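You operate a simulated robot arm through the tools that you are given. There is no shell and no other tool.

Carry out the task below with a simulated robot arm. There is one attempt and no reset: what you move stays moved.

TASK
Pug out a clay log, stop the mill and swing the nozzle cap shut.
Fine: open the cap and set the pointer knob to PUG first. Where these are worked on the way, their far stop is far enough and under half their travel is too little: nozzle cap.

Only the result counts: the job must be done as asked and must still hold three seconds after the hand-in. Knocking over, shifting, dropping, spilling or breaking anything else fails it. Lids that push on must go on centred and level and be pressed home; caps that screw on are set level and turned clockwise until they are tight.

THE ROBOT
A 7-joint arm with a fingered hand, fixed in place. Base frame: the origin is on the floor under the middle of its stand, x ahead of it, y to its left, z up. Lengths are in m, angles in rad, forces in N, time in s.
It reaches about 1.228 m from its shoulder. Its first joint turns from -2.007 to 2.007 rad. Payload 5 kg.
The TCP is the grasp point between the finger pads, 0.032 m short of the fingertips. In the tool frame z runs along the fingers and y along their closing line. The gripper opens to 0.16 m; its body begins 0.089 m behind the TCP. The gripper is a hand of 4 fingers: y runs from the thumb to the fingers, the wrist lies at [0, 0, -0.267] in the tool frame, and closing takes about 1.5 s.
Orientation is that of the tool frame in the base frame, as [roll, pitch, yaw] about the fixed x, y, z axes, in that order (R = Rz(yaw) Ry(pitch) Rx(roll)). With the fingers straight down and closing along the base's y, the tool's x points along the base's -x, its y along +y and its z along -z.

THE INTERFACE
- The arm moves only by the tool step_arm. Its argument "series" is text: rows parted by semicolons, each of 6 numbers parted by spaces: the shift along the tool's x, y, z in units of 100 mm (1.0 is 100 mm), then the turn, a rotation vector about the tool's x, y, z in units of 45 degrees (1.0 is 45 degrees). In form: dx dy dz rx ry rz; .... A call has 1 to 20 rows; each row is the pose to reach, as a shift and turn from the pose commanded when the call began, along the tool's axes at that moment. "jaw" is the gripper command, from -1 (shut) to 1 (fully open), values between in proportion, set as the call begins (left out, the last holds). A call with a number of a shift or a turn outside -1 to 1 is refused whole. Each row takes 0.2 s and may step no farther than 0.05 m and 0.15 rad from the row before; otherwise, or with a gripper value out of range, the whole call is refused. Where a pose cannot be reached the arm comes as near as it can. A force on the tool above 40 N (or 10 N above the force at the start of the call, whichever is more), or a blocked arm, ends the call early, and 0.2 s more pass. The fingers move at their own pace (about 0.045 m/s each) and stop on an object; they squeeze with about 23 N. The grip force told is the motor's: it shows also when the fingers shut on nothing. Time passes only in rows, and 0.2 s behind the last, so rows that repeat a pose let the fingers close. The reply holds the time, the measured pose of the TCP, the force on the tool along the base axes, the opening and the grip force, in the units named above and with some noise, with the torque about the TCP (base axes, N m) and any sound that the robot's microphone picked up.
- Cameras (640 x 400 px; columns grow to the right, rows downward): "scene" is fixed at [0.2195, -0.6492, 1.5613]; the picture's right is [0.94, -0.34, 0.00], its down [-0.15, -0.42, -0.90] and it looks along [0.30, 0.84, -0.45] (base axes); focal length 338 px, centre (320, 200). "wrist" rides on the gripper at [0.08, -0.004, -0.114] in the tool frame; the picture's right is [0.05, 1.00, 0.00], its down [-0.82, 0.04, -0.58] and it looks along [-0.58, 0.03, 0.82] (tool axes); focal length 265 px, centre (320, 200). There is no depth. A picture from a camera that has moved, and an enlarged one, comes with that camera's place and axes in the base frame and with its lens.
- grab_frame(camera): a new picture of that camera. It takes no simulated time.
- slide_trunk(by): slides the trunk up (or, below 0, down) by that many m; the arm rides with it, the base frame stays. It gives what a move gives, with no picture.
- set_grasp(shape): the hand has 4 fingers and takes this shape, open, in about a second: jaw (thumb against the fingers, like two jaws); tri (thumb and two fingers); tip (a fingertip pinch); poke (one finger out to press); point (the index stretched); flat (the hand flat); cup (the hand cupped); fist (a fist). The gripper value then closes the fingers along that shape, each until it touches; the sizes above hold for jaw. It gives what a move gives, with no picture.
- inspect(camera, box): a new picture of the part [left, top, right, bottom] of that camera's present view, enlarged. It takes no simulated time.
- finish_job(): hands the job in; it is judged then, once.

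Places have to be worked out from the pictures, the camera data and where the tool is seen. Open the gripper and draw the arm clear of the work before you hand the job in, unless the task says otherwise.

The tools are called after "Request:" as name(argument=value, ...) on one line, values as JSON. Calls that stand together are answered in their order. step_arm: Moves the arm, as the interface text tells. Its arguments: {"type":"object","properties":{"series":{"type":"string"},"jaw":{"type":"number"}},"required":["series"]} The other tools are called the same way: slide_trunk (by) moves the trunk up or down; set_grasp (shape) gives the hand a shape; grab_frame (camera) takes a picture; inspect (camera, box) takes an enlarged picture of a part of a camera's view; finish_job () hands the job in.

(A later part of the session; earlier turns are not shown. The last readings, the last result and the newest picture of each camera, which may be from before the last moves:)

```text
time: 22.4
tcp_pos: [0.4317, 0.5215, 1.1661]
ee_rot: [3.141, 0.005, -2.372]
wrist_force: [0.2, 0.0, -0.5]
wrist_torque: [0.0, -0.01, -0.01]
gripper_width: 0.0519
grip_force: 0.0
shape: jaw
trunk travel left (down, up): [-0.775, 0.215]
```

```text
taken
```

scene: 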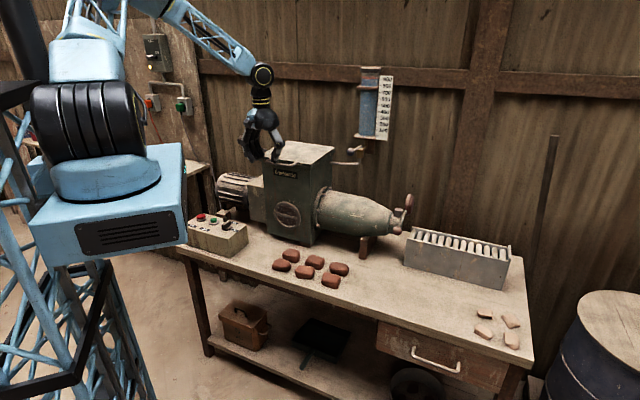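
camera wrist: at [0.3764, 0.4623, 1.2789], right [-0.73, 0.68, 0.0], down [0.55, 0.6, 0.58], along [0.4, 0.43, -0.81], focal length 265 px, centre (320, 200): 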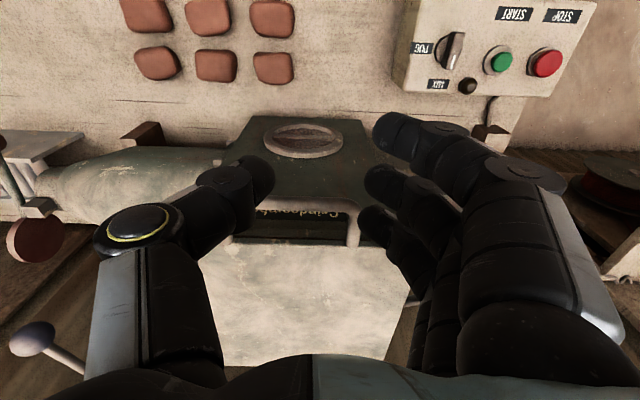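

The control box is well in view at the upper right. I take a closer look to fix the positions of knob, START and STOP.

Request:
inspect(camera="wrist", box=[390, 0, 600, 110])

Request:
inspect(camera="scene", box=[180, 195, 260, 260])

Request:
inspect(camera="scene", box=[350, 170, 440, 260])

```text
3.05 times, centred on (495, 55) of wrist
camera zoom: at [0.3764, 0.4623, 1.2789], right [-0.73, 0.68, 0.0], down [0.55, 0.6, 0.58], along [0.4, 0.43, -0.81], focal length 809 px, centre (-213, 642)
```

zoom: 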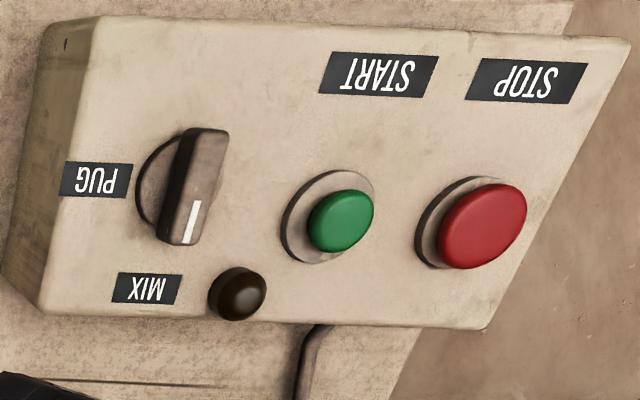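

```text
6.15 times, centred on (220, 228) of scene
camera zoom: at [0.2195, -0.6492, 1.5613], right [0.94, -0.34, 0.0], down [-0.15, -0.42, -0.9], along [0.3, 0.84, -0.45], focal length 2082 px, centre (935, 31)
```

zoom: 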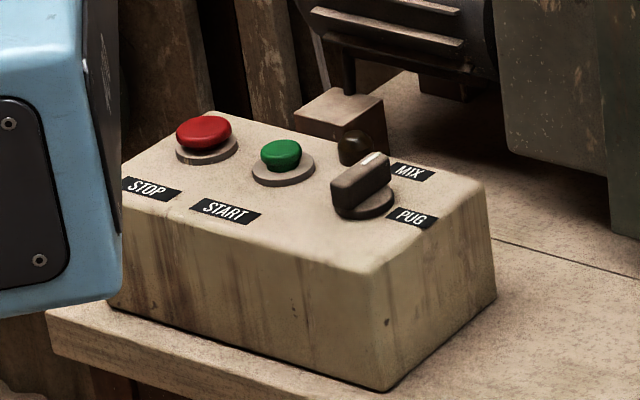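

```text
4.44 times, centred on (395, 215) of scene
camera zoom: at [0.2195, -0.6492, 1.5613], right [0.94, -0.34, 0.0], down [-0.15, -0.42, -0.9], along [0.3, 0.84, -0.45], focal length 1504 px, centre (-13, 133)
```

zoom: 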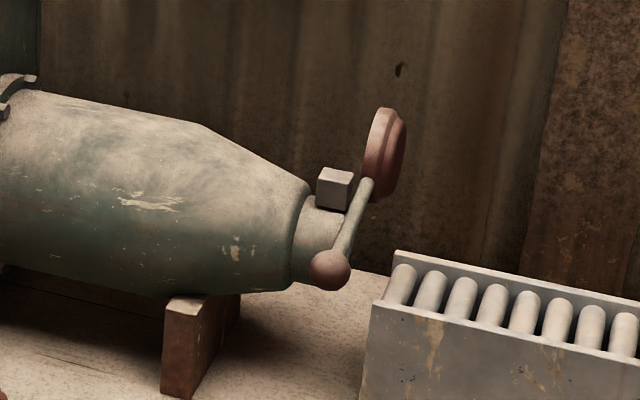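

The cap stands open, and the knob is at about (0.265, 0.631), START at (0.2155, 0.693) and STOP at (0.168, 0.737), with the box top near z 0.806. I try the fingertip pinch shape, as it suits the narrow knob, and see how it looks.

Request:
set_grasp(shape="tip")

Request:
grab_frame(camera="wrist")

Request:
inspect(camera="scene", box=[210, 60, 320, 180])

```text
time: 23.3
tcp_pos: [0.4351, 0.5209, 1.1652]
ee_rot: [3.141, 0.004, -2.372]
wrist_force: [15.1, -8.1, -5.6]
wrist_torque: [-0.36, -0.03, -0.92]
gripper_width: 0.16
grip_force: 0.0
shape: tip
trunk travel left (down, up): [-0.775, 0.215]
```

```text
taken
camera wrist: at [0.379, 0.4614, 1.2785], right [-0.73, 0.68, 0.0], down [0.55, 0.6, 0.58], along [0.4, 0.43, -0.81], focal length 265 px, centre (320, 200)
```

wrist: 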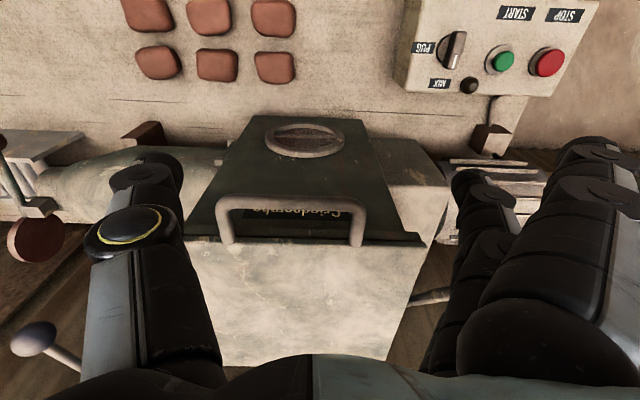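

```text
3.33 times, centred on (265, 120) of scene
camera zoom: at [0.2195, -0.6492, 1.5613], right [0.94, -0.34, 0.0], down [-0.15, -0.42, -0.9], along [0.3, 0.84, -0.45], focal length 1128 px, centre (503, 467)
```

zoom: 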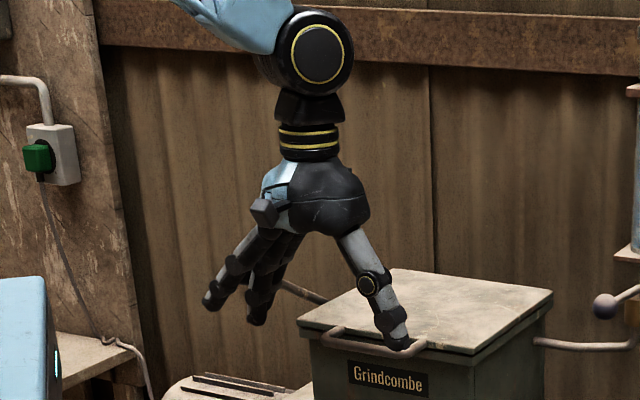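

There is an unexpected contact force: the opening fingers touched the black ball lever on the hopper's left side, near (0.362, 0.613, 1.19). I back the hand away from it at once.

Request:
step_arm(series="0.1 -0.4 0 0 0 0; 0.3 -0.8 0 0 0 0")

Request:
grab_frame(camera="wrist")

Request:
grab_frame(camera="scene")

Request:
inspect(camera="scene", box=[170, 60, 430, 300])

```text
time: 23.9
tcp_pos: [0.4665, 0.4441, 1.1666]
ee_rot: [3.139, 0.005, -2.368]
wrist_force: [0.2, -0.4, -0.2]
wrist_torque: [0.02, 0.02, -0.06]
gripper_width: 0.1599
grip_force: 0.1
shape: tip
trunk travel left (down, up): [-0.775, 0.215]
```

```text
taken
camera wrist: at [0.4107, 0.3833, 1.2794], right [-0.74, 0.68, 0.0], down [0.55, 0.6, 0.58], along [0.39, 0.43, -0.81], focal length 265 px, centre (320, 200)
```

wrist: 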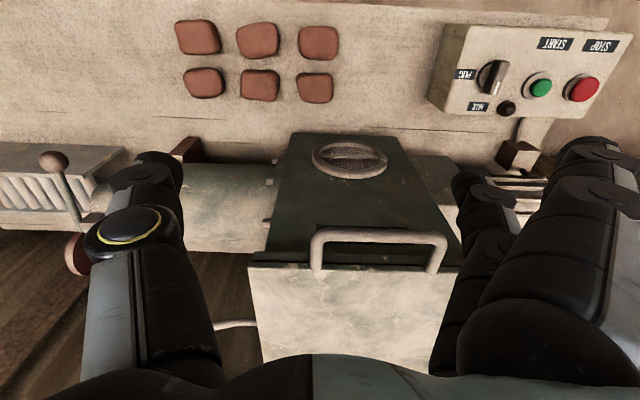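

```text
taken
```

scene: 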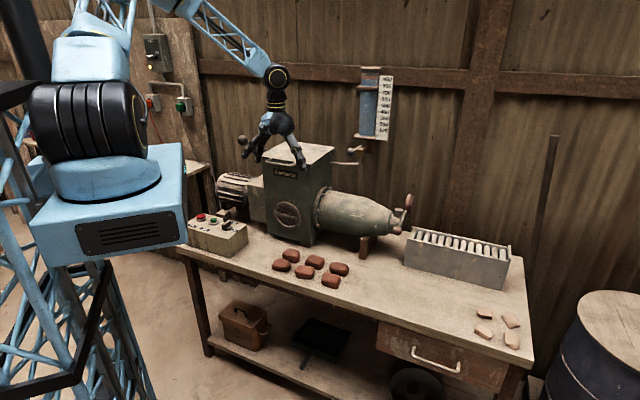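

```text
1.67 times, centred on (300, 180) of scene
camera zoom: at [0.2195, -0.6492, 1.5613], right [0.94, -0.34, 0.0], down [-0.15, -0.42, -0.9], along [0.3, 0.84, -0.45], focal length 564 px, centre (353, 233)
```

zoom: 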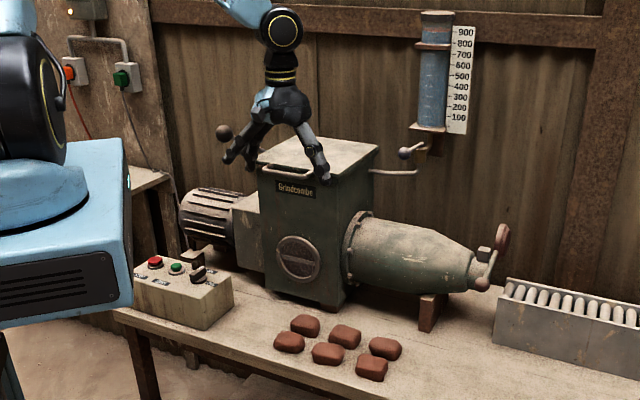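

The contact is gone. I compare the black ball lever's position with the first picture, using the same crop.

Request:
inspect(camera="scene", box=[130, 20, 270, 150])

Request:
inspect(camera="scene", box=[170, 120, 430, 300])

```text
3.08 times, centred on (200, 85) of scene
camera zoom: at [0.2195, -0.6492, 1.5613], right [0.94, -0.34, 0.0], down [-0.15, -0.42, -0.9], along [0.3, 0.84, -0.45], focal length 1041 px, centre (689, 554)
```

zoom: 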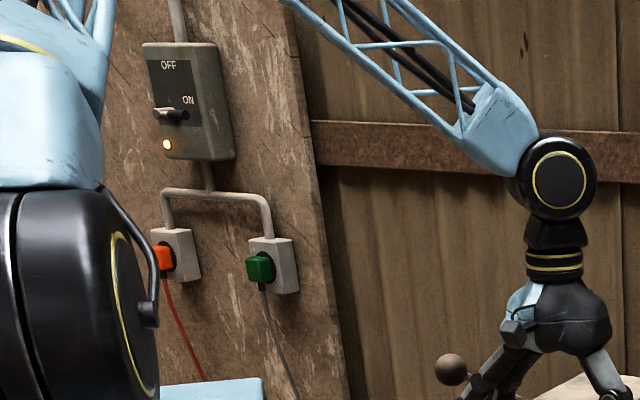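

```text
2.22 times, centred on (300, 210) of scene
camera zoom: at [0.2195, -0.6492, 1.5613], right [0.94, -0.34, 0.0], down [-0.15, -0.42, -0.9], along [0.3, 0.84, -0.45], focal length 752 px, centre (364, 178)
```

zoom: 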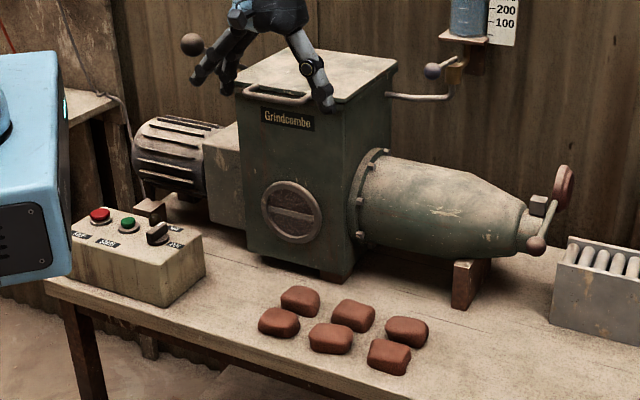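

The black ball lever is exactly where it was at the start, so nothing was shifted. I stay clear of it from now on and partly close the pinch to see its shape.

Request:
step_arm(series="0 0 0 0 0 0; 0 0 0 0 0 0; 0 0 0 0 0 0; 0 0 0 0 0 0; 0 0 0 0 0 0; 0 0 0 0 0 0; 0 0 0 0 0 0", jaw=-0.5)

Request:
grab_frame(camera="wrist")

Request:
inspect(camera="scene", box=[220, 60, 340, 180])

```text
time: 25.5
tcp_pos: [0.4669, 0.4425, 1.1659]
ee_rot: [-3.14, 0.004, -2.371]
wrist_force: [0.6, -0.3, -0.2]
wrist_torque: [0.0, -0.02, 0.01]
gripper_width: 0.0404
grip_force: 0.0
shape: tip
trunk travel left (down, up): [-0.775, 0.215]
```

```text
taken
camera wrist: at [0.4112, 0.3833, 1.2793], right [-0.73, 0.68, 0.0], down [0.55, 0.6, 0.58], along [0.39, 0.43, -0.81], focal length 265 px, centre (320, 200)
```

wrist: 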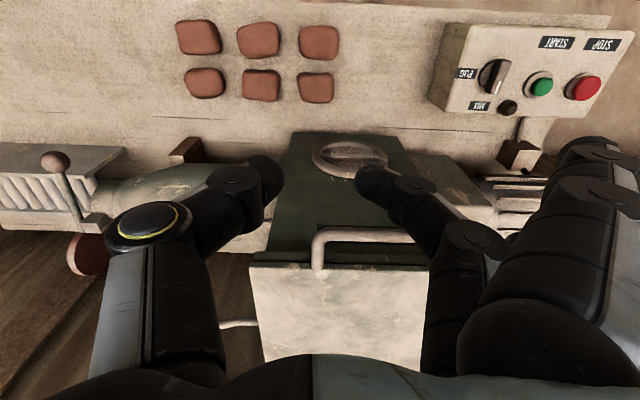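

```text
3.33 times, centred on (280, 120) of scene
camera zoom: at [0.2195, -0.6492, 1.5613], right [0.94, -0.34, 0.0], down [-0.15, -0.42, -0.9], along [0.3, 0.84, -0.45], focal length 1128 px, centre (453, 467)
```

zoom: 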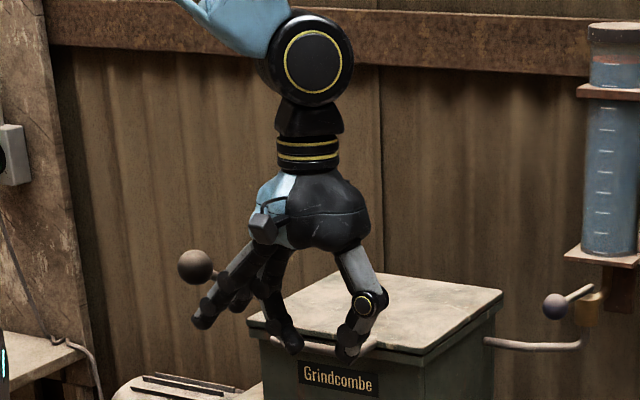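

In this pinch shape the spare fingers stay splayed and could press START, so I go back to the jaw shape. I will use a small opening and approach the knob from the robot side, well clear of the black ball lever.

Request:
step_arm(series="0.4 0 0 0 0 0; 0.8 0 0 0 0 0; 1 0 0 0 0 0")

Request:
set_grasp(shape="jaw")

Request:
step_arm(series="0 0.45 0.1 0 0 0; 0 0.9 0.2 0 0 0; 0 1 0.4 0 0 0; 0 1 0.7 0 0 0", jaw=-0.5)

Request:
step_arm(series="0 0.45 0.1 0 0 0; 0 0.9 0.2 0 0 0; 0 1 0.4 0 0 0; 0 1 0.7 0 0 0")

Request:
grab_frame(camera="wrist")

Request:
grab_frame(camera="scene")

```text
time: 26.3
tcp_pos: [0.3937, 0.3734, 1.1646]
ee_rot: [3.141, 0.005, -2.371]
wrist_force: [-0.4, 0.6, -0.8]
wrist_torque: [-0.02, 0.0, 0.0]
gripper_width: 0.0405
grip_force: 0.1
shape: tip
trunk travel left (down, up): [-0.775, 0.215]
```

```text
time: 27.2
tcp_pos: [0.3941, 0.3745, 1.1644]
ee_rot: [3.141, 0.004, -2.37]
wrist_force: [0.0, -0.2, -1.1]
wrist_torque: [-0.02, -0.01, 0.01]
gripper_width: 0.16
grip_force: 0.1
shape: jaw
trunk travel left (down, up): [-0.775, 0.215]
```

```text
time: 28.2
tcp_pos: [0.3259, 0.4474, 1.0948]
ee_rot: [-3.141, 0.004, -2.37]
wrist_force: [-0.3, 0.1, -0.6]
wrist_torque: [-0.03, 0.0, 0.0]
gripper_width: 0.0725
grip_force: 0.0
shape: jaw
trunk travel left (down, up): [-0.775, 0.215]
```

```text
time: 29.2
tcp_pos: [0.255, 0.5177, 1.0251]
ee_rot: [-3.141, 0.004, -2.371]
wrist_force: [0.4, -0.8, 0.1]
wrist_torque: [-0.01, 0.01, -0.01]
gripper_width: 0.0405
grip_force: 0.1
shape: jaw
trunk travel left (down, up): [-0.775, 0.215]
```

```text
taken
camera wrist: at [0.2005, 0.4579, 1.1383], right [-0.73, 0.68, 0.0], down [0.55, 0.6, 0.58], along [0.39, 0.43, -0.81], focal length 265 px, centre (320, 200)
```

wrist: 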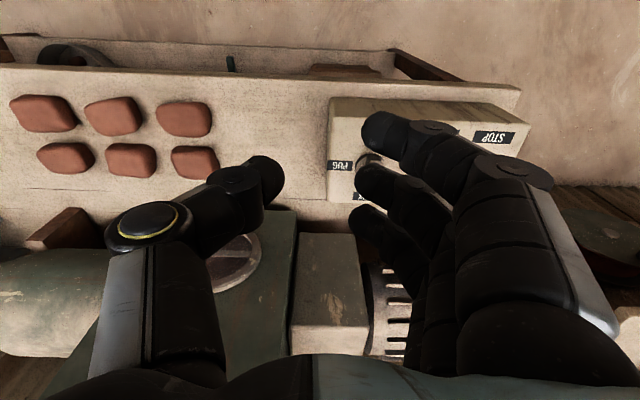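

```text
taken
```

scene: 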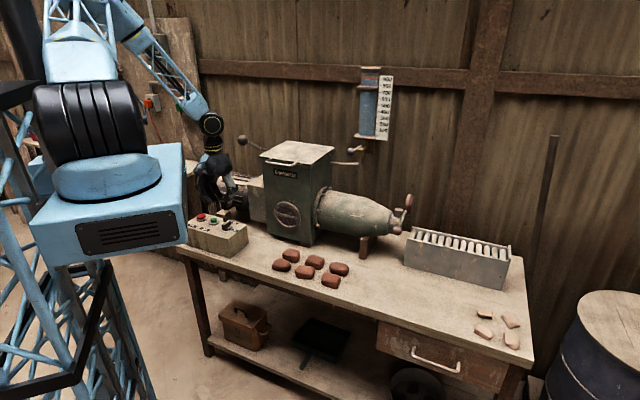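

The hand is beside the box at a safe height. I move above the knob, leaning the wrist about 10° toward the robot to stay clear of the lever, and look.

Request:
step_arm(series="-0.1 0.3 0 0 -0.055 0; -0.3 0.6 0 0 -0.11 0; -0.6 0.73 0 0 -0.166 0; -0.88 0.73 0 0 -0.222 0")

Request:
grab_frame(camera="wrist")

Request:
inspect(camera="scene", box=[160, 100, 280, 260])

```text
time: 30.2
tcp_pos: [0.2807, 0.6324, 1.0338]
ee_rot: [3.127, 0.188, -2.393]
wrist_force: [-0.4, -0.5, 0.0]
wrist_torque: [-0.02, -0.01, -0.01]
gripper_width: 0.0403
grip_force: 0.1
shape: jaw
trunk travel left (down, up): [-0.775, 0.215]
```

```text
taken
camera wrist: at [0.2109, 0.56, 1.1306], right [-0.72, 0.7, 0.0], down [0.49, 0.5, 0.72], along [0.5, 0.52, -0.7], focal length 265 px, centre (320, 200)
```

wrist: 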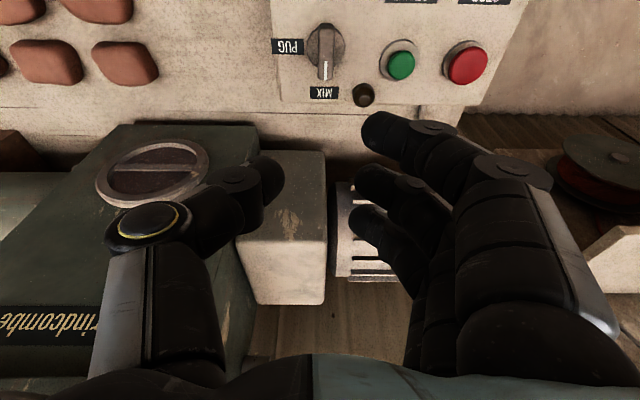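

```text
2.50 times, centred on (220, 180) of scene
camera zoom: at [0.2195, -0.6492, 1.5613], right [0.94, -0.34, 0.0], down [-0.15, -0.42, -0.9], along [0.3, 0.84, -0.45], focal length 846 px, centre (570, 250)
```

zoom: 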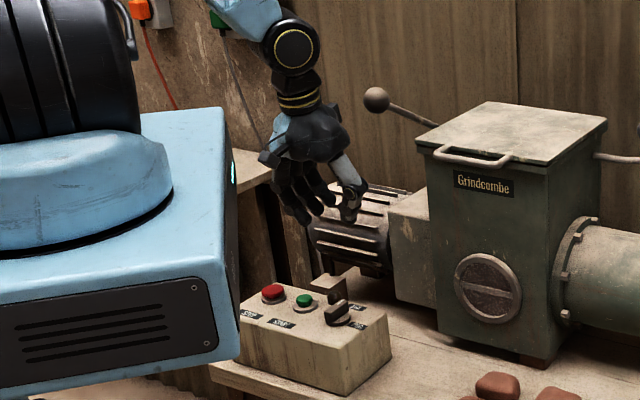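

The measured pose is about 15 mm off what I commanded. I wait one moment to see whether the arm was only lagging or is at a limit.

Request:
step_arm(series="0 0 0 0 0 0; 0 0 0 0 0 0")

Request:
inspect(camera="wrist", box=[260, 0, 500, 150])

```text
time: 30.8
tcp_pos: [0.2817, 0.6315, 1.0337]
ee_rot: [3.131, 0.186, -2.396]
wrist_force: [-0.5, 0.6, 0.5]
wrist_torque: [0.0, -0.04, 0.01]
gripper_width: 0.0404
grip_force: 0.1
shape: jaw
trunk travel left (down, up): [-0.775, 0.215]
```

```text
2.67 times, centred on (380, 75) of wrist
camera zoom: at [0.2115, 0.5587, 1.1294], right [-0.72, 0.7, 0.0], down [0.49, 0.5, 0.72], along [0.5, 0.52, -0.7], focal length 708 px, centre (160, 533)
```

zoom: 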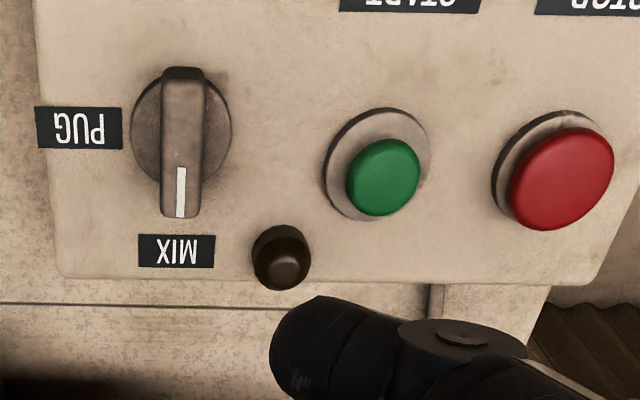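

The arm cannot quite come in that close at this trunk height. I back off toward the robot, raise the trunk for more room, and then reach down again.

Request:
step_arm(series="0.4 0 0 0 0 0; 0.8 0 0 0 0 0; 1 0 0 0 0 0")

Request:
slide_trunk(by=0.2)

Request:
grab_frame(camera="scene")

```text
time: 31.6
tcp_pos: [0.2173, 0.5525, 1.002]
ee_rot: [-3.129, 0.175, -2.4]
wrist_force: [0.4, -0.1, -0.1]
wrist_torque: [0.0, -0.05, 0.05]
gripper_width: 0.04
grip_force: 0.1
shape: jaw
trunk travel left (down, up): [-0.775, 0.215]
```

```text
time: 33.8
tcp_pos: [0.2142, 0.557, 1.2061]
ee_rot: [-3.135, 0.177, -2.4]
wrist_force: [0.4, 0.4, 0.5]
wrist_torque: [-0.01, -0.02, 0.01]
gripper_width: 0.04
grip_force: 0.0
shape: jaw
trunk travel left (down, up): [-0.975, 0.015]
```

```text
taken
```

scene: 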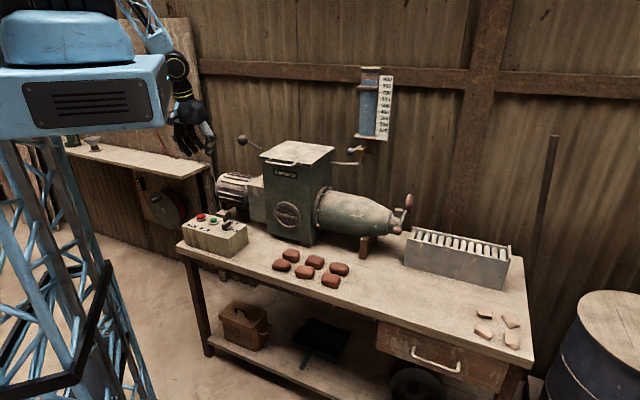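

The trunk is up 0.2 m. I lower the hand straight down beside the box, keeping the same distance from it, and check whether the arm now follows exactly.

Request:
step_arm(series="0.08 0 0.48 0 0 0; 0.17 0 0.97 0 0 0")

Request:
step_arm(series="0.08 0 0.48 0 0 0; 0.17 0 0.97 0 0 0; 0.17 0 0.97 0 0 0")

Request:
grab_frame(camera="scene")

Request:
grab_frame(camera="wrist")

```text
time: 34.4
tcp_pos: [0.1954, 0.5645, 1.1093]
ee_rot: [-3.141, 0.178, -2.367]
wrist_force: [-0.5, -0.5, -0.5]
wrist_torque: [-0.01, -0.02, 0.0]
gripper_width: 0.0397
grip_force: 0.1
shape: jaw
trunk travel left (down, up): [-0.975, 0.015]
```

```text
time: 35.2
tcp_pos: [0.1985, 0.5623, 1.0097]
ee_rot: [-3.141, 0.177, -2.371]
wrist_force: [0.1, -0.3, -1.3]
wrist_torque: [-0.04, 0.02, 0.01]
gripper_width: 0.0401
grip_force: 0.2
shape: jaw
trunk travel left (down, up): [-0.975, 0.015]
```

```text
taken
```

scene: 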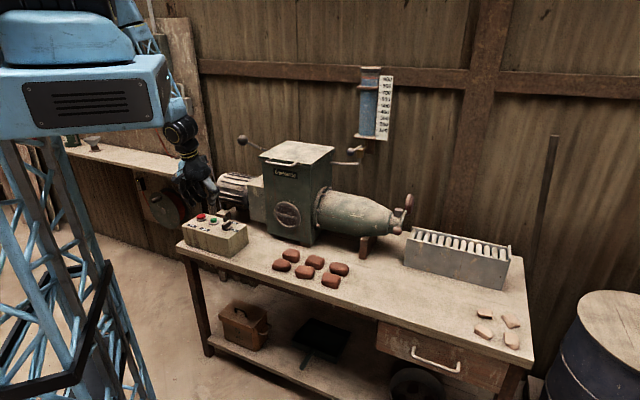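

```text
taken
camera wrist: at [0.1292, 0.4905, 1.1074], right [-0.73, 0.68, -0.01], down [0.47, 0.52, 0.71], along [0.49, 0.52, -0.7], focal length 265 px, centre (320, 200)
```

wrist: 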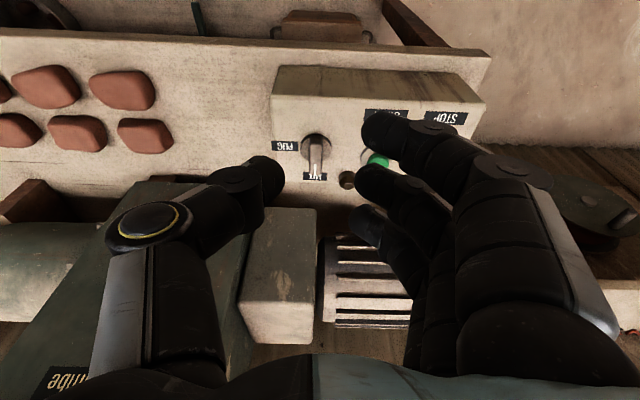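

The arm now follows exactly. The knob shows at about (0.266, 0.629). I move forward and down to just above it.

Request:
step_arm(series="-0.3 0 0.2 0 0 0; -0.6 0 0.55 0 0 0; -0.78 0.01 0.95 0 0 0; -0.78 0.01 0.95 0 0 0")

Request:
grab_frame(camera="wrist")

Request:
inspect(camera="scene", box=[160, 100, 280, 260])

```text
time: 36.2
tcp_pos: [0.2638, 0.6279, 0.9351]
ee_rot: [3.141, 0.179, -2.368]
wrist_force: [-0.1, -0.5, -0.1]
wrist_torque: [-0.01, -0.02, -0.01]
gripper_width: 0.0402
grip_force: 0.1
shape: jaw
trunk travel left (down, up): [-0.975, 0.015]
```

```text
taken
camera wrist: at [0.1948, 0.5556, 1.031], right [-0.73, 0.68, -0.01], down [0.47, 0.52, 0.71], along [0.49, 0.52, -0.7], focal length 265 px, centre (320, 200)
```

wrist: 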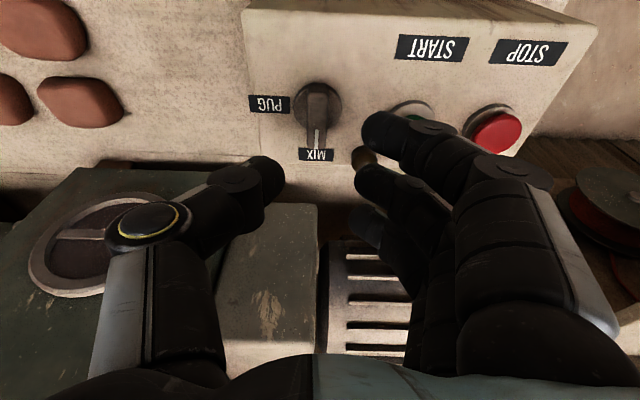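

```text
2.50 times, centred on (220, 180) of scene
camera zoom: at [0.2195, -0.6492, 1.5613], right [0.94, -0.34, 0.0], down [-0.15, -0.42, -0.9], along [0.3, 0.84, -0.45], focal length 846 px, centre (570, 250)
```

zoom: 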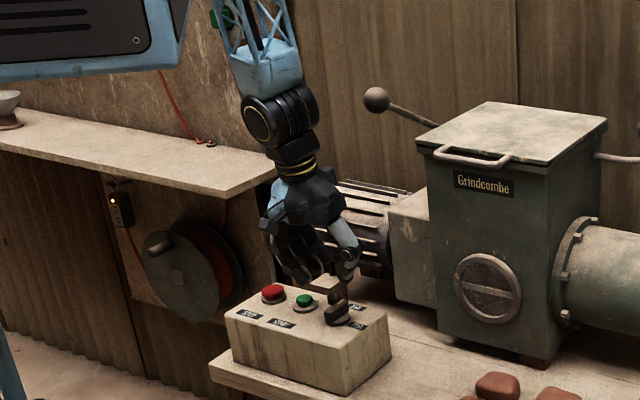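

The knob bar is a few mm ahead of the TCP. I correct and lower most of the way, then look again before gripping.

Request:
step_arm(series="0.04 -0.01 0.3 0 0 0; 0.08 -0.018 0.62 0 0 0; 0.08 -0.018 0.62 0 0 0")

Request:
grab_frame(camera="wrist")

Request:
inspect(camera="scene", box=[180, 170, 260, 260])

```text
time: 37.0
tcp_pos: [0.2677, 0.6294, 0.8711]
ee_rot: [3.14, 0.176, -2.371]
wrist_force: [1.1, 0.0, -0.7]
wrist_torque: [0.01, -0.04, -0.02]
gripper_width: 0.04
grip_force: 0.0
shape: jaw
trunk travel left (down, up): [-0.975, 0.015]
```

```text
taken
camera wrist: at [0.1988, 0.5573, 0.9679], right [-0.73, 0.68, -0.01], down [0.47, 0.52, 0.71], along [0.49, 0.52, -0.7], focal length 265 px, centre (320, 200)
```

wrist: 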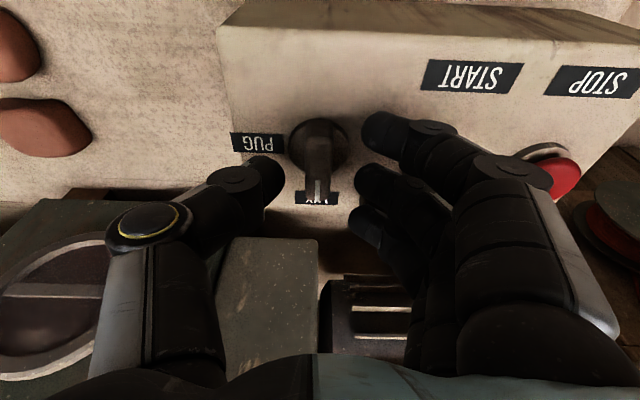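

```text
4.44 times, centred on (220, 215) of scene
camera zoom: at [0.2195, -0.6492, 1.5613], right [0.94, -0.34, 0.0], down [-0.15, -0.42, -0.9], along [0.3, 0.84, -0.45], focal length 1504 px, centre (764, 133)
```

zoom: 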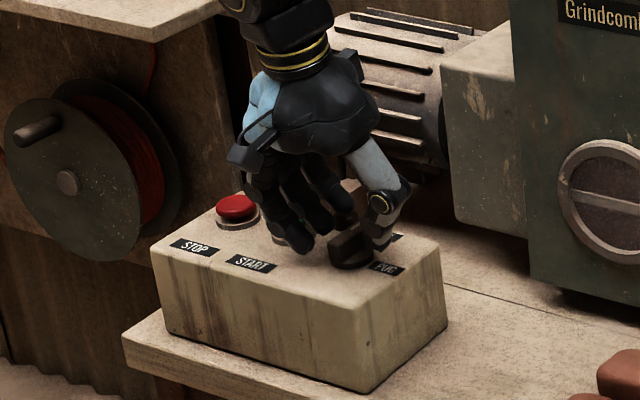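

The bar is centred between the thumb and fingers, and nothing else is touched. I lower the last 20 mm and close on the knob.

Request:
step_arm(series="0.018 0 0.1 0 0 0; 0.035 0 0.2 0 0 0; 0.035 0 0.2 0 0 0")

Request:
step_arm(series="0 0 0 0 0 0; 0 0 0 0 0 0; 0 0 0 0 0 0; 0 0 0 0 0 0; 0 0 0 0 0 0", jaw=-1)

Request:
grab_frame(camera="wrist")

Request:
inspect(camera="scene", box=[180, 170, 260, 260])

```text
time: 37.8
tcp_pos: [0.2677, 0.6347, 0.8533]
ee_rot: [3.136, 0.185, -2.372]
wrist_force: [-5.5, -2.8, 26.0]
wrist_torque: [-0.19, 1.11, 0.1]
gripper_width: 0.038
grip_force: 0.1
shape: jaw
trunk travel left (down, up): [-0.975, 0.015]
stopped in row 3: the force on the tool passed its limit at 44 N (the readings are from after the stop); the commanded pose is now the measured one
```

```text
time: 38.8
tcp_pos: [0.2718, 0.634, 0.855]
ee_rot: [3.141, 0.187, -2.372]
wrist_force: [-2.2, -8.8, 30.7]
wrist_torque: [-0.41, 0.28, -0.12]
gripper_width: 0.0199
grip_force: 22.6
shape: jaw
trunk travel left (down, up): [-0.975, 0.015]
stopped in row 4: the force on the tool passed its limit at 43 N (the readings are from after the stop); the commanded pose is now the measured one
```

```text
taken
camera wrist: at [0.2013, 0.5602, 0.9514], right [-0.73, 0.68, -0.01], down [0.47, 0.51, 0.72], along [0.49, 0.52, -0.7], focal length 265 px, centre (320, 200)
```

wrist: 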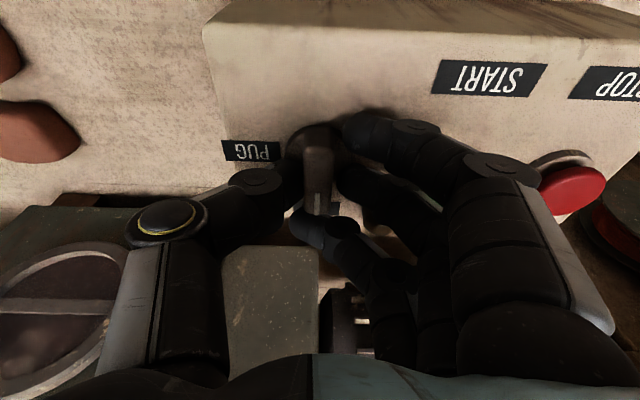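

```text
4.44 times, centred on (220, 215) of scene
camera zoom: at [0.2195, -0.6492, 1.5613], right [0.94, -0.34, 0.0], down [-0.15, -0.42, -0.9], along [0.3, 0.84, -0.45], focal length 1504 px, centre (764, 133)
```

zoom: 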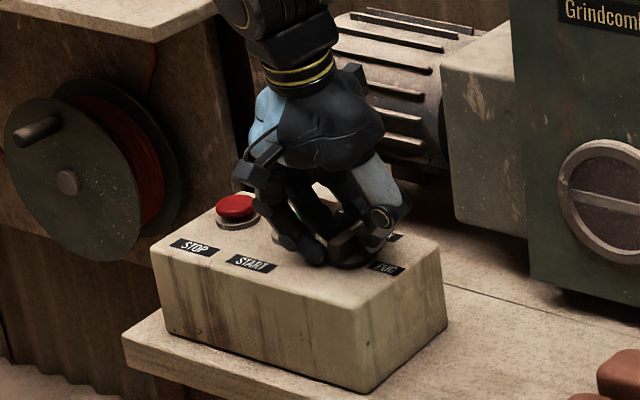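

The fingertips reached the box top (about 30 N downward), and the fingers are now closed on the bar (20 mm). I raise a few mm to take off the downward load while holding the bar.

Request:
step_arm(series="-0.004 0 -0.025 0 0 0; -0.008 0 -0.05 0 0 0; -0.008 0 -0.05 0 0 0")

Request:
inspect(camera="wrist", box=[200, 60, 480, 260])

```text
time: 39.6
tcp_pos: [0.2704, 0.6331, 0.8579]
ee_rot: [3.141, 0.183, -2.372]
wrist_force: [6.8, -4.6, -1.8]
wrist_torque: [-0.13, -0.16, 0.05]
gripper_width: 0.0167
grip_force: 23.2
shape: jaw
trunk travel left (down, up): [-0.975, 0.015]
```

```text
2.00 times, centred on (340, 160) of wrist
camera zoom: at [0.2018, 0.5603, 0.9539], right [-0.73, 0.68, -0.01], down [0.47, 0.52, 0.72], along [0.49, 0.52, -0.7], focal length 531 px, centre (280, 280)
```

zoom: 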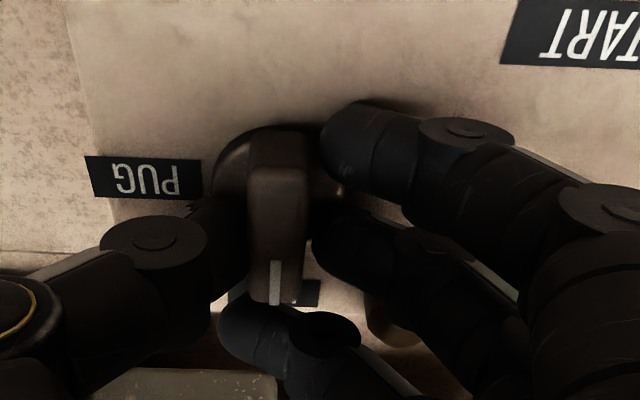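

The bar is held between the thumb and two fingers with little side load, and the knob axis is at about (0.268, 0.6295). I turn it clockwise from above toward PUG, the first 45°.

Request:
step_arm(series="0.001 -0.005 0 0.0303 0 0.164; 0.002 -0.011 0 0.0606 0 0.328; 0.003 -0.016 0 0.091 0 0.492; 0.004 -0.022 0 0.121 0 0.656; 0.005 -0.027 0 0.1515 0 0.82; 0.006 -0.033 0 0.182 0 0.983")

Request:
grab_frame(camera="wrist")

Request:
inspect(camera="scene", box=[180, 170, 260, 260])

```text
time: 41.0
tcp_pos: [0.2729, 0.6298, 0.8563]
ee_rot: [3.14, 0.182, 3.124]
wrist_force: [7.3, -6.7, 2.1]
wrist_torque: [-0.2, -0.21, 0.06]
gripper_width: 0.0167
grip_force: 22.7
shape: jaw
trunk travel left (down, up): [-0.975, 0.015]
```

```text
taken
camera wrist: at [0.172, 0.6277, 0.9546], right [-0.03, 1.0, -0.01], down [0.7, 0.03, 0.72], along [0.72, 0.02, -0.7], focal length 265 px, centre (320, 200)
```

wrist: 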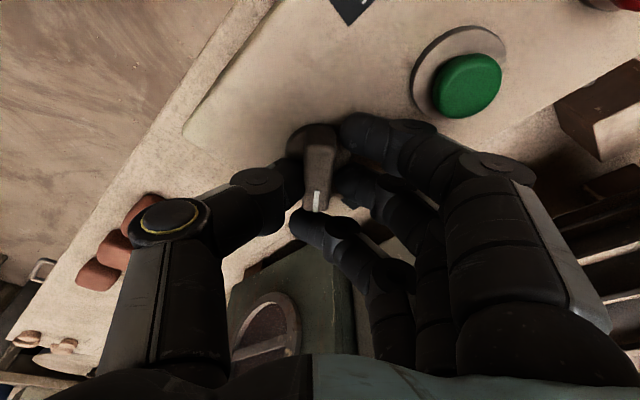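

```text
4.44 times, centred on (220, 215) of scene
camera zoom: at [0.2195, -0.6492, 1.5613], right [0.94, -0.34, 0.0], down [-0.15, -0.42, -0.9], along [0.3, 0.84, -0.45], focal length 1504 px, centre (764, 133)
```

zoom: 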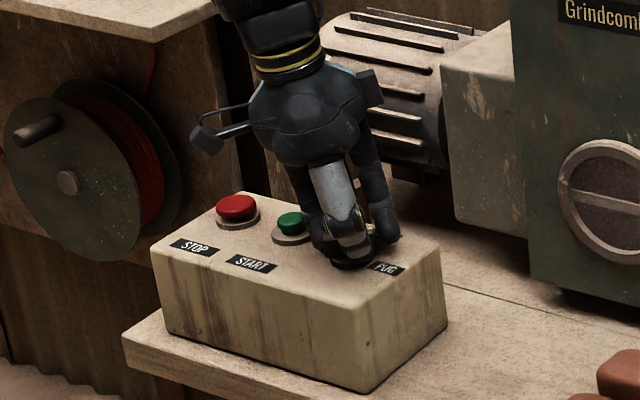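

The knob follows: it is halfway to PUG. I turn the remaining 45°.

Request:
step_arm(series="0.001 -0.005 0 0.0303 0 0.164; 0.002 -0.011 0 0.0606 0 0.328; 0.003 -0.016 0 0.091 0 0.492; 0.004 -0.022 0 0.121 0 0.656; 0.005 -0.027 0 0.1515 0 0.82; 0.006 -0.033 0 0.182 0 0.983")

Request:
grab_frame(camera="wrist")

Request:
inspect(camera="scene", box=[180, 170, 260, 260])

```text
time: 42.4
tcp_pos: [0.27, 0.6288, 0.8577]
ee_rot: [3.14, 0.181, 2.341]
wrist_force: [-1.2, -5.4, 1.1]
wrist_torque: [-0.14, 0.06, 0.1]
gripper_width: 0.0161
grip_force: 22.9
shape: jaw
trunk travel left (down, up): [-0.975, 0.015]
```

```text
taken
camera wrist: at [0.1968, 0.6963, 0.955], right [0.68, 0.73, -0.01], down [0.52, -0.47, 0.71], along [0.52, -0.49, -0.7], focal length 265 px, centre (320, 200)
```

wrist: 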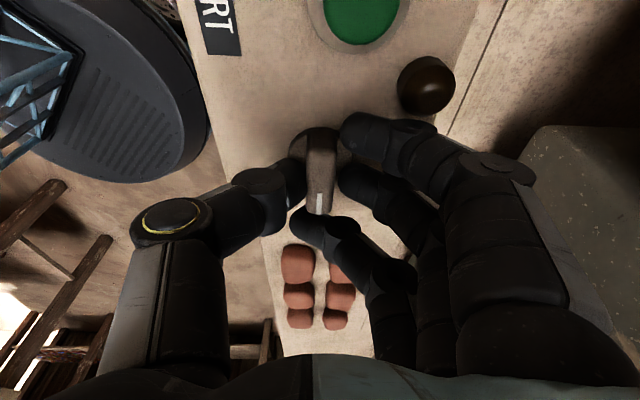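

```text
4.44 times, centred on (220, 215) of scene
camera zoom: at [0.2195, -0.6492, 1.5613], right [0.94, -0.34, 0.0], down [-0.15, -0.42, -0.9], along [0.3, 0.84, -0.45], focal length 1504 px, centre (764, 133)
```

zoom: 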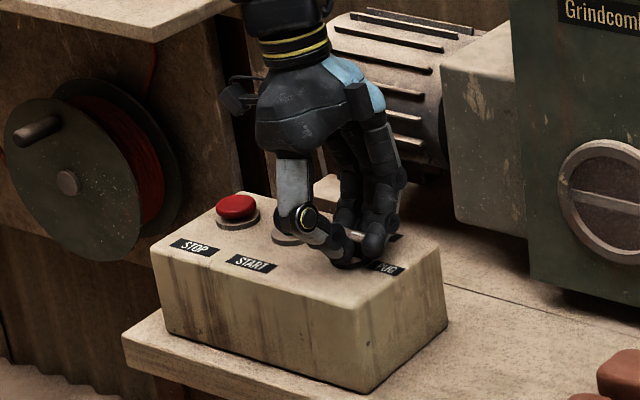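

The knob has turned 90° with the hand and should be at PUG. I open slightly, lift straight up and check the pointer.

Request:
step_arm(series="0 0 0 0 0 0; 0 0 0 0 0 0; 0 0 0 0 0 0; -0.09 0 -0.45 0 0 0; -0.17 0 -0.9 0 0 0", jaw=-0.52)

Request:
inspect(camera="wrist", box=[180, 0, 480, 200])

Request:
inspect(camera="scene", box=[180, 170, 260, 260])

```text
time: 43.6
tcp_pos: [0.2705, 0.6268, 0.9495]
ee_rot: [3.141, 0.181, 2.342]
wrist_force: [-0.1, 0.1, -0.2]
wrist_torque: [0.02, -0.05, 0.03]
gripper_width: 0.0378
grip_force: 0.0
shape: jaw
trunk travel left (down, up): [-0.975, 0.015]
```

```text
2.00 times, centred on (330, 100) of wrist
camera zoom: at [0.1974, 0.6949, 1.0462], right [0.68, 0.73, -0.01], down [0.52, -0.47, 0.72], along [0.52, -0.49, -0.7], focal length 531 px, centre (300, 400)
```

zoom: 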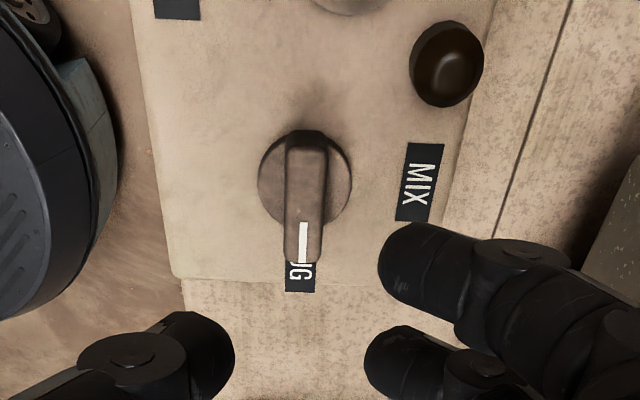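

```text
4.44 times, centred on (220, 215) of scene
camera zoom: at [0.2195, -0.6492, 1.5613], right [0.94, -0.34, 0.0], down [-0.15, -0.42, -0.9], along [0.3, 0.84, -0.45], focal length 1504 px, centre (764, 133)
```

zoom: 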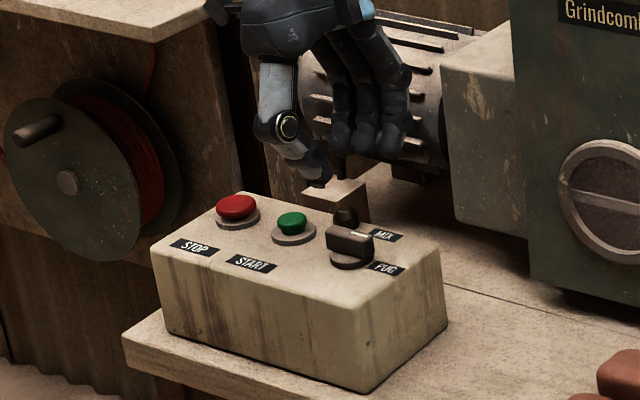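

The pointer now shows PUG exactly. Next I need a single finger to press START, so I move back toward the robot and set the poke shape to see where its tip lies.

Request:
step_arm(series="0 -0.45 -0.2 0 0 0; 0 -0.9 -0.4 0 0 0; 0 -1 -0.6 0 0 0")

Request:
set_grasp(shape="poke")

Request:
grab_frame(camera="wrist")

Request:
inspect(camera="scene", box=[150, 80, 270, 260])

```text
time: 44.4
tcp_pos: [0.1906, 0.5647, 1.0081]
ee_rot: [3.141, 0.181, 2.343]
wrist_force: [0.0, -0.2, -0.1]
wrist_torque: [-0.01, -0.02, -0.02]
gripper_width: 0.038
grip_force: 0.1
shape: jaw
trunk travel left (down, up): [-0.975, 0.015]
```

```text
time: 45.3
tcp_pos: [0.1907, 0.5655, 1.0085]
ee_rot: [-3.141, 0.181, 2.344]
wrist_force: [-0.4, -0.9, -0.6]
wrist_torque: [-0.02, 0.0, -0.05]
gripper_width: 0.0
grip_force: 0.0
shape: poke
trunk travel left (down, up): [-0.975, 0.015]
```

```text
taken
camera wrist: at [0.1185, 0.6334, 1.1053], right [0.68, 0.73, -0.01], down [0.52, -0.47, 0.71], along [0.52, -0.49, -0.7], focal length 265 px, centre (320, 200)
```

wrist: 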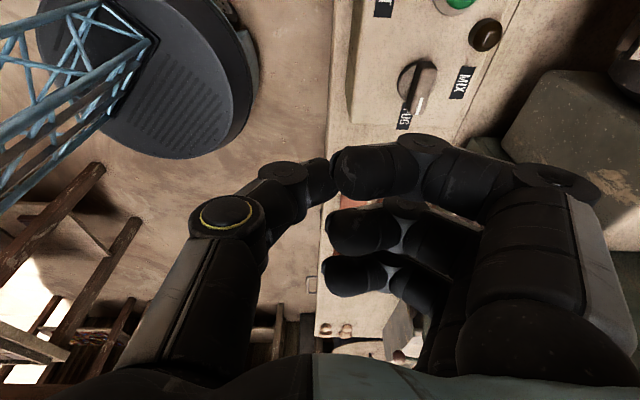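

```text
2.22 times, centred on (210, 170) of scene
camera zoom: at [0.2195, -0.6492, 1.5613], right [0.94, -0.34, 0.0], down [-0.15, -0.42, -0.9], along [0.3, 0.84, -0.45], focal length 752 px, centre (564, 267)
```

zoom: 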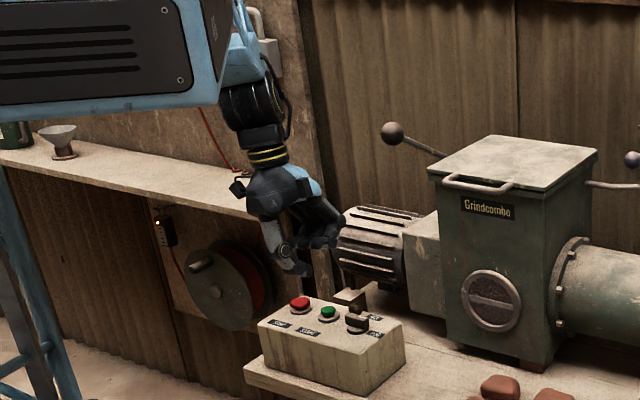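

In this state the fingers look curled rather than one stretched out. I set the gripper value fully open in this shape to see whether the poking finger extends.

Request:
step_arm(series="0 0 0 0 0 0; 0 0 0 0 0 0; 0 0 0 0 0 0; 0 0 0 0 0 0; 0 0 0 0 0 0; 0 0 0 0 0 0", jaw=1)

Request:
grab_frame(camera="wrist")

Request:
inspect(camera="scene", box=[150, 80, 270, 260])

```text
time: 46.7
tcp_pos: [0.1916, 0.5655, 1.0084]
ee_rot: [3.141, 0.18, 2.342]
wrist_force: [-0.3, -0.3, 0.1]
wrist_torque: [-0.01, 0.01, 0.0]
gripper_width: 0.0
grip_force: 0.1
shape: poke
trunk travel left (down, up): [-0.975, 0.015]
```

```text
taken
camera wrist: at [0.1185, 0.6335, 1.1053], right [0.68, 0.73, -0.01], down [0.52, -0.47, 0.71], along [0.52, -0.49, -0.7], focal length 265 px, centre (320, 200)
```

wrist: 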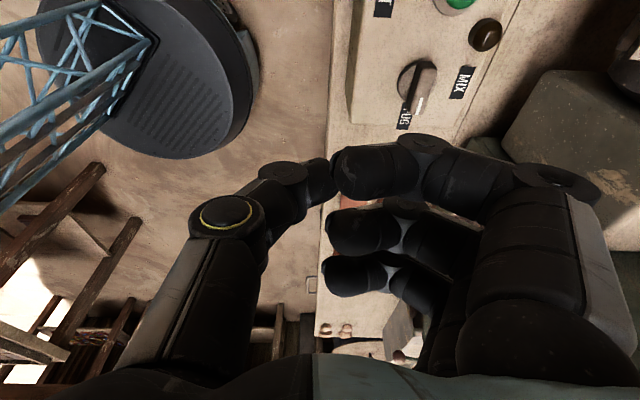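

```text
2.22 times, centred on (210, 170) of scene
camera zoom: at [0.2195, -0.6492, 1.5613], right [0.94, -0.34, 0.0], down [-0.15, -0.42, -0.9], along [0.3, 0.84, -0.45], focal length 752 px, centre (564, 267)
```

zoom: 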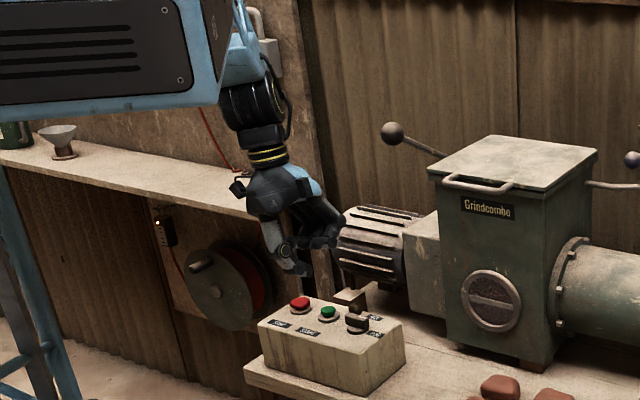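

I zoom in on the hand in the scene view to see which fingertip sticks out furthest.

Request:
inspect(camera="scene", box=[185, 130, 235, 215])

Request:
inspect(camera="wrist", box=[180, 100, 620, 330])

```text
4.71 times, centred on (210, 172) of scene
camera zoom: at [0.2195, -0.6492, 1.5613], right [0.94, -0.34, 0.0], down [-0.15, -0.42, -0.9], along [0.3, 0.84, -0.45], focal length 1592 px, centre (838, 329)
```

zoom: 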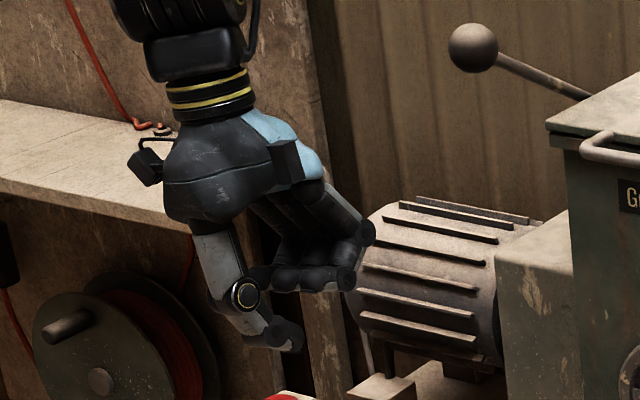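

```text
1.45 times, centred on (400, 215) of wrist
camera zoom: at [0.1185, 0.6335, 1.1053], right [0.68, 0.73, -0.01], down [0.52, -0.47, 0.71], along [0.52, -0.49, -0.7], focal length 386 px, centre (204, 178)
```

zoom: 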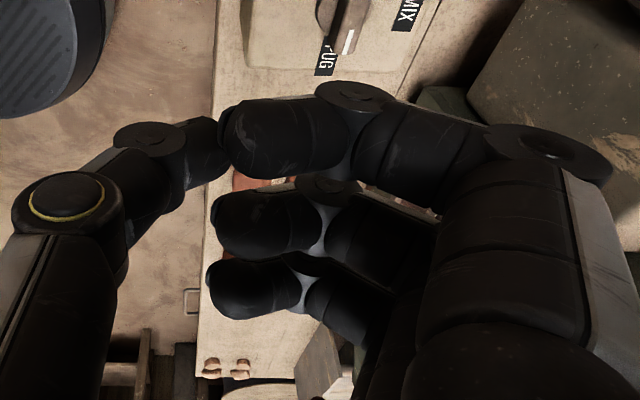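

In the poke shape the thumb is the poker: its tip lies almost on the tool axis, about 31 mm past the TCP, and the fingers are curled well above it. I bring the thumb tip over the green START button, 30 mm above.

Request:
step_arm(series="0.24 0.24 0.24 0 0 0; 0.48 0.48 0.48 0 0 0; 0.72 0.72 0.72 0 0 0; 0.97 0.96 0.9 0 0 0; 0.97 0.96 0.9 0 0 0")

Request:
grab_frame(camera="wrist")

Request:
inspect(camera="scene", box=[170, 150, 260, 260])

```text
time: 47.9
tcp_pos: [0.2063, 0.6893, 0.9008]
ee_rot: [3.14, 0.181, 2.343]
wrist_force: [0.5, 0.7, 0.2]
wrist_torque: [0.04, 0.02, -0.03]
gripper_width: 0.0
grip_force: 0.0
shape: poke
trunk travel left (down, up): [-0.975, 0.015]
```

```text
taken
camera wrist: at [0.1331, 0.7579, 0.9987], right [0.68, 0.73, -0.01], down [0.52, -0.47, 0.71], along [0.52, -0.49, -0.7], focal length 265 px, centre (320, 200)
```

wrist: 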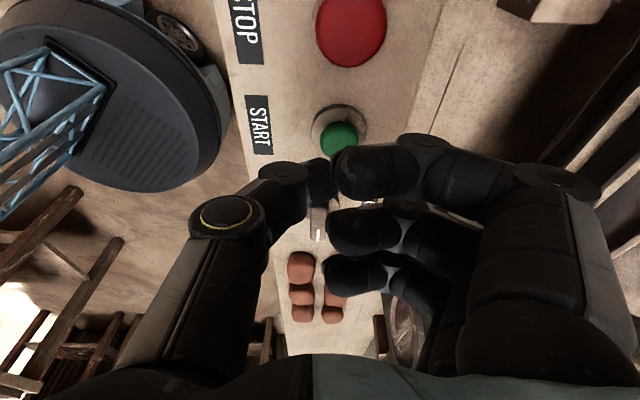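

```text
3.64 times, centred on (215, 205) of scene
camera zoom: at [0.2195, -0.6492, 1.5613], right [0.94, -0.34, 0.0], down [-0.15, -0.42, -0.9], along [0.3, 0.84, -0.45], focal length 1230 px, centre (702, 182)
```

zoom: 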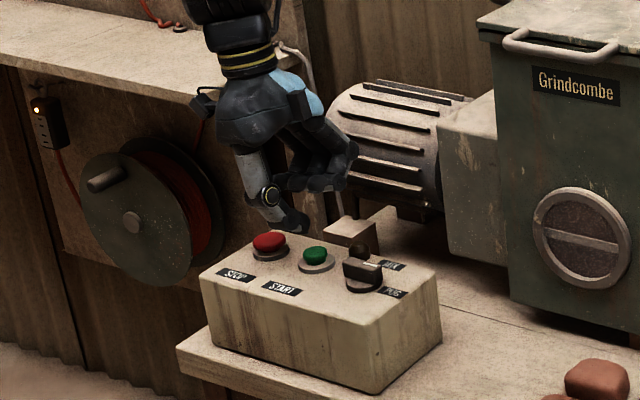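

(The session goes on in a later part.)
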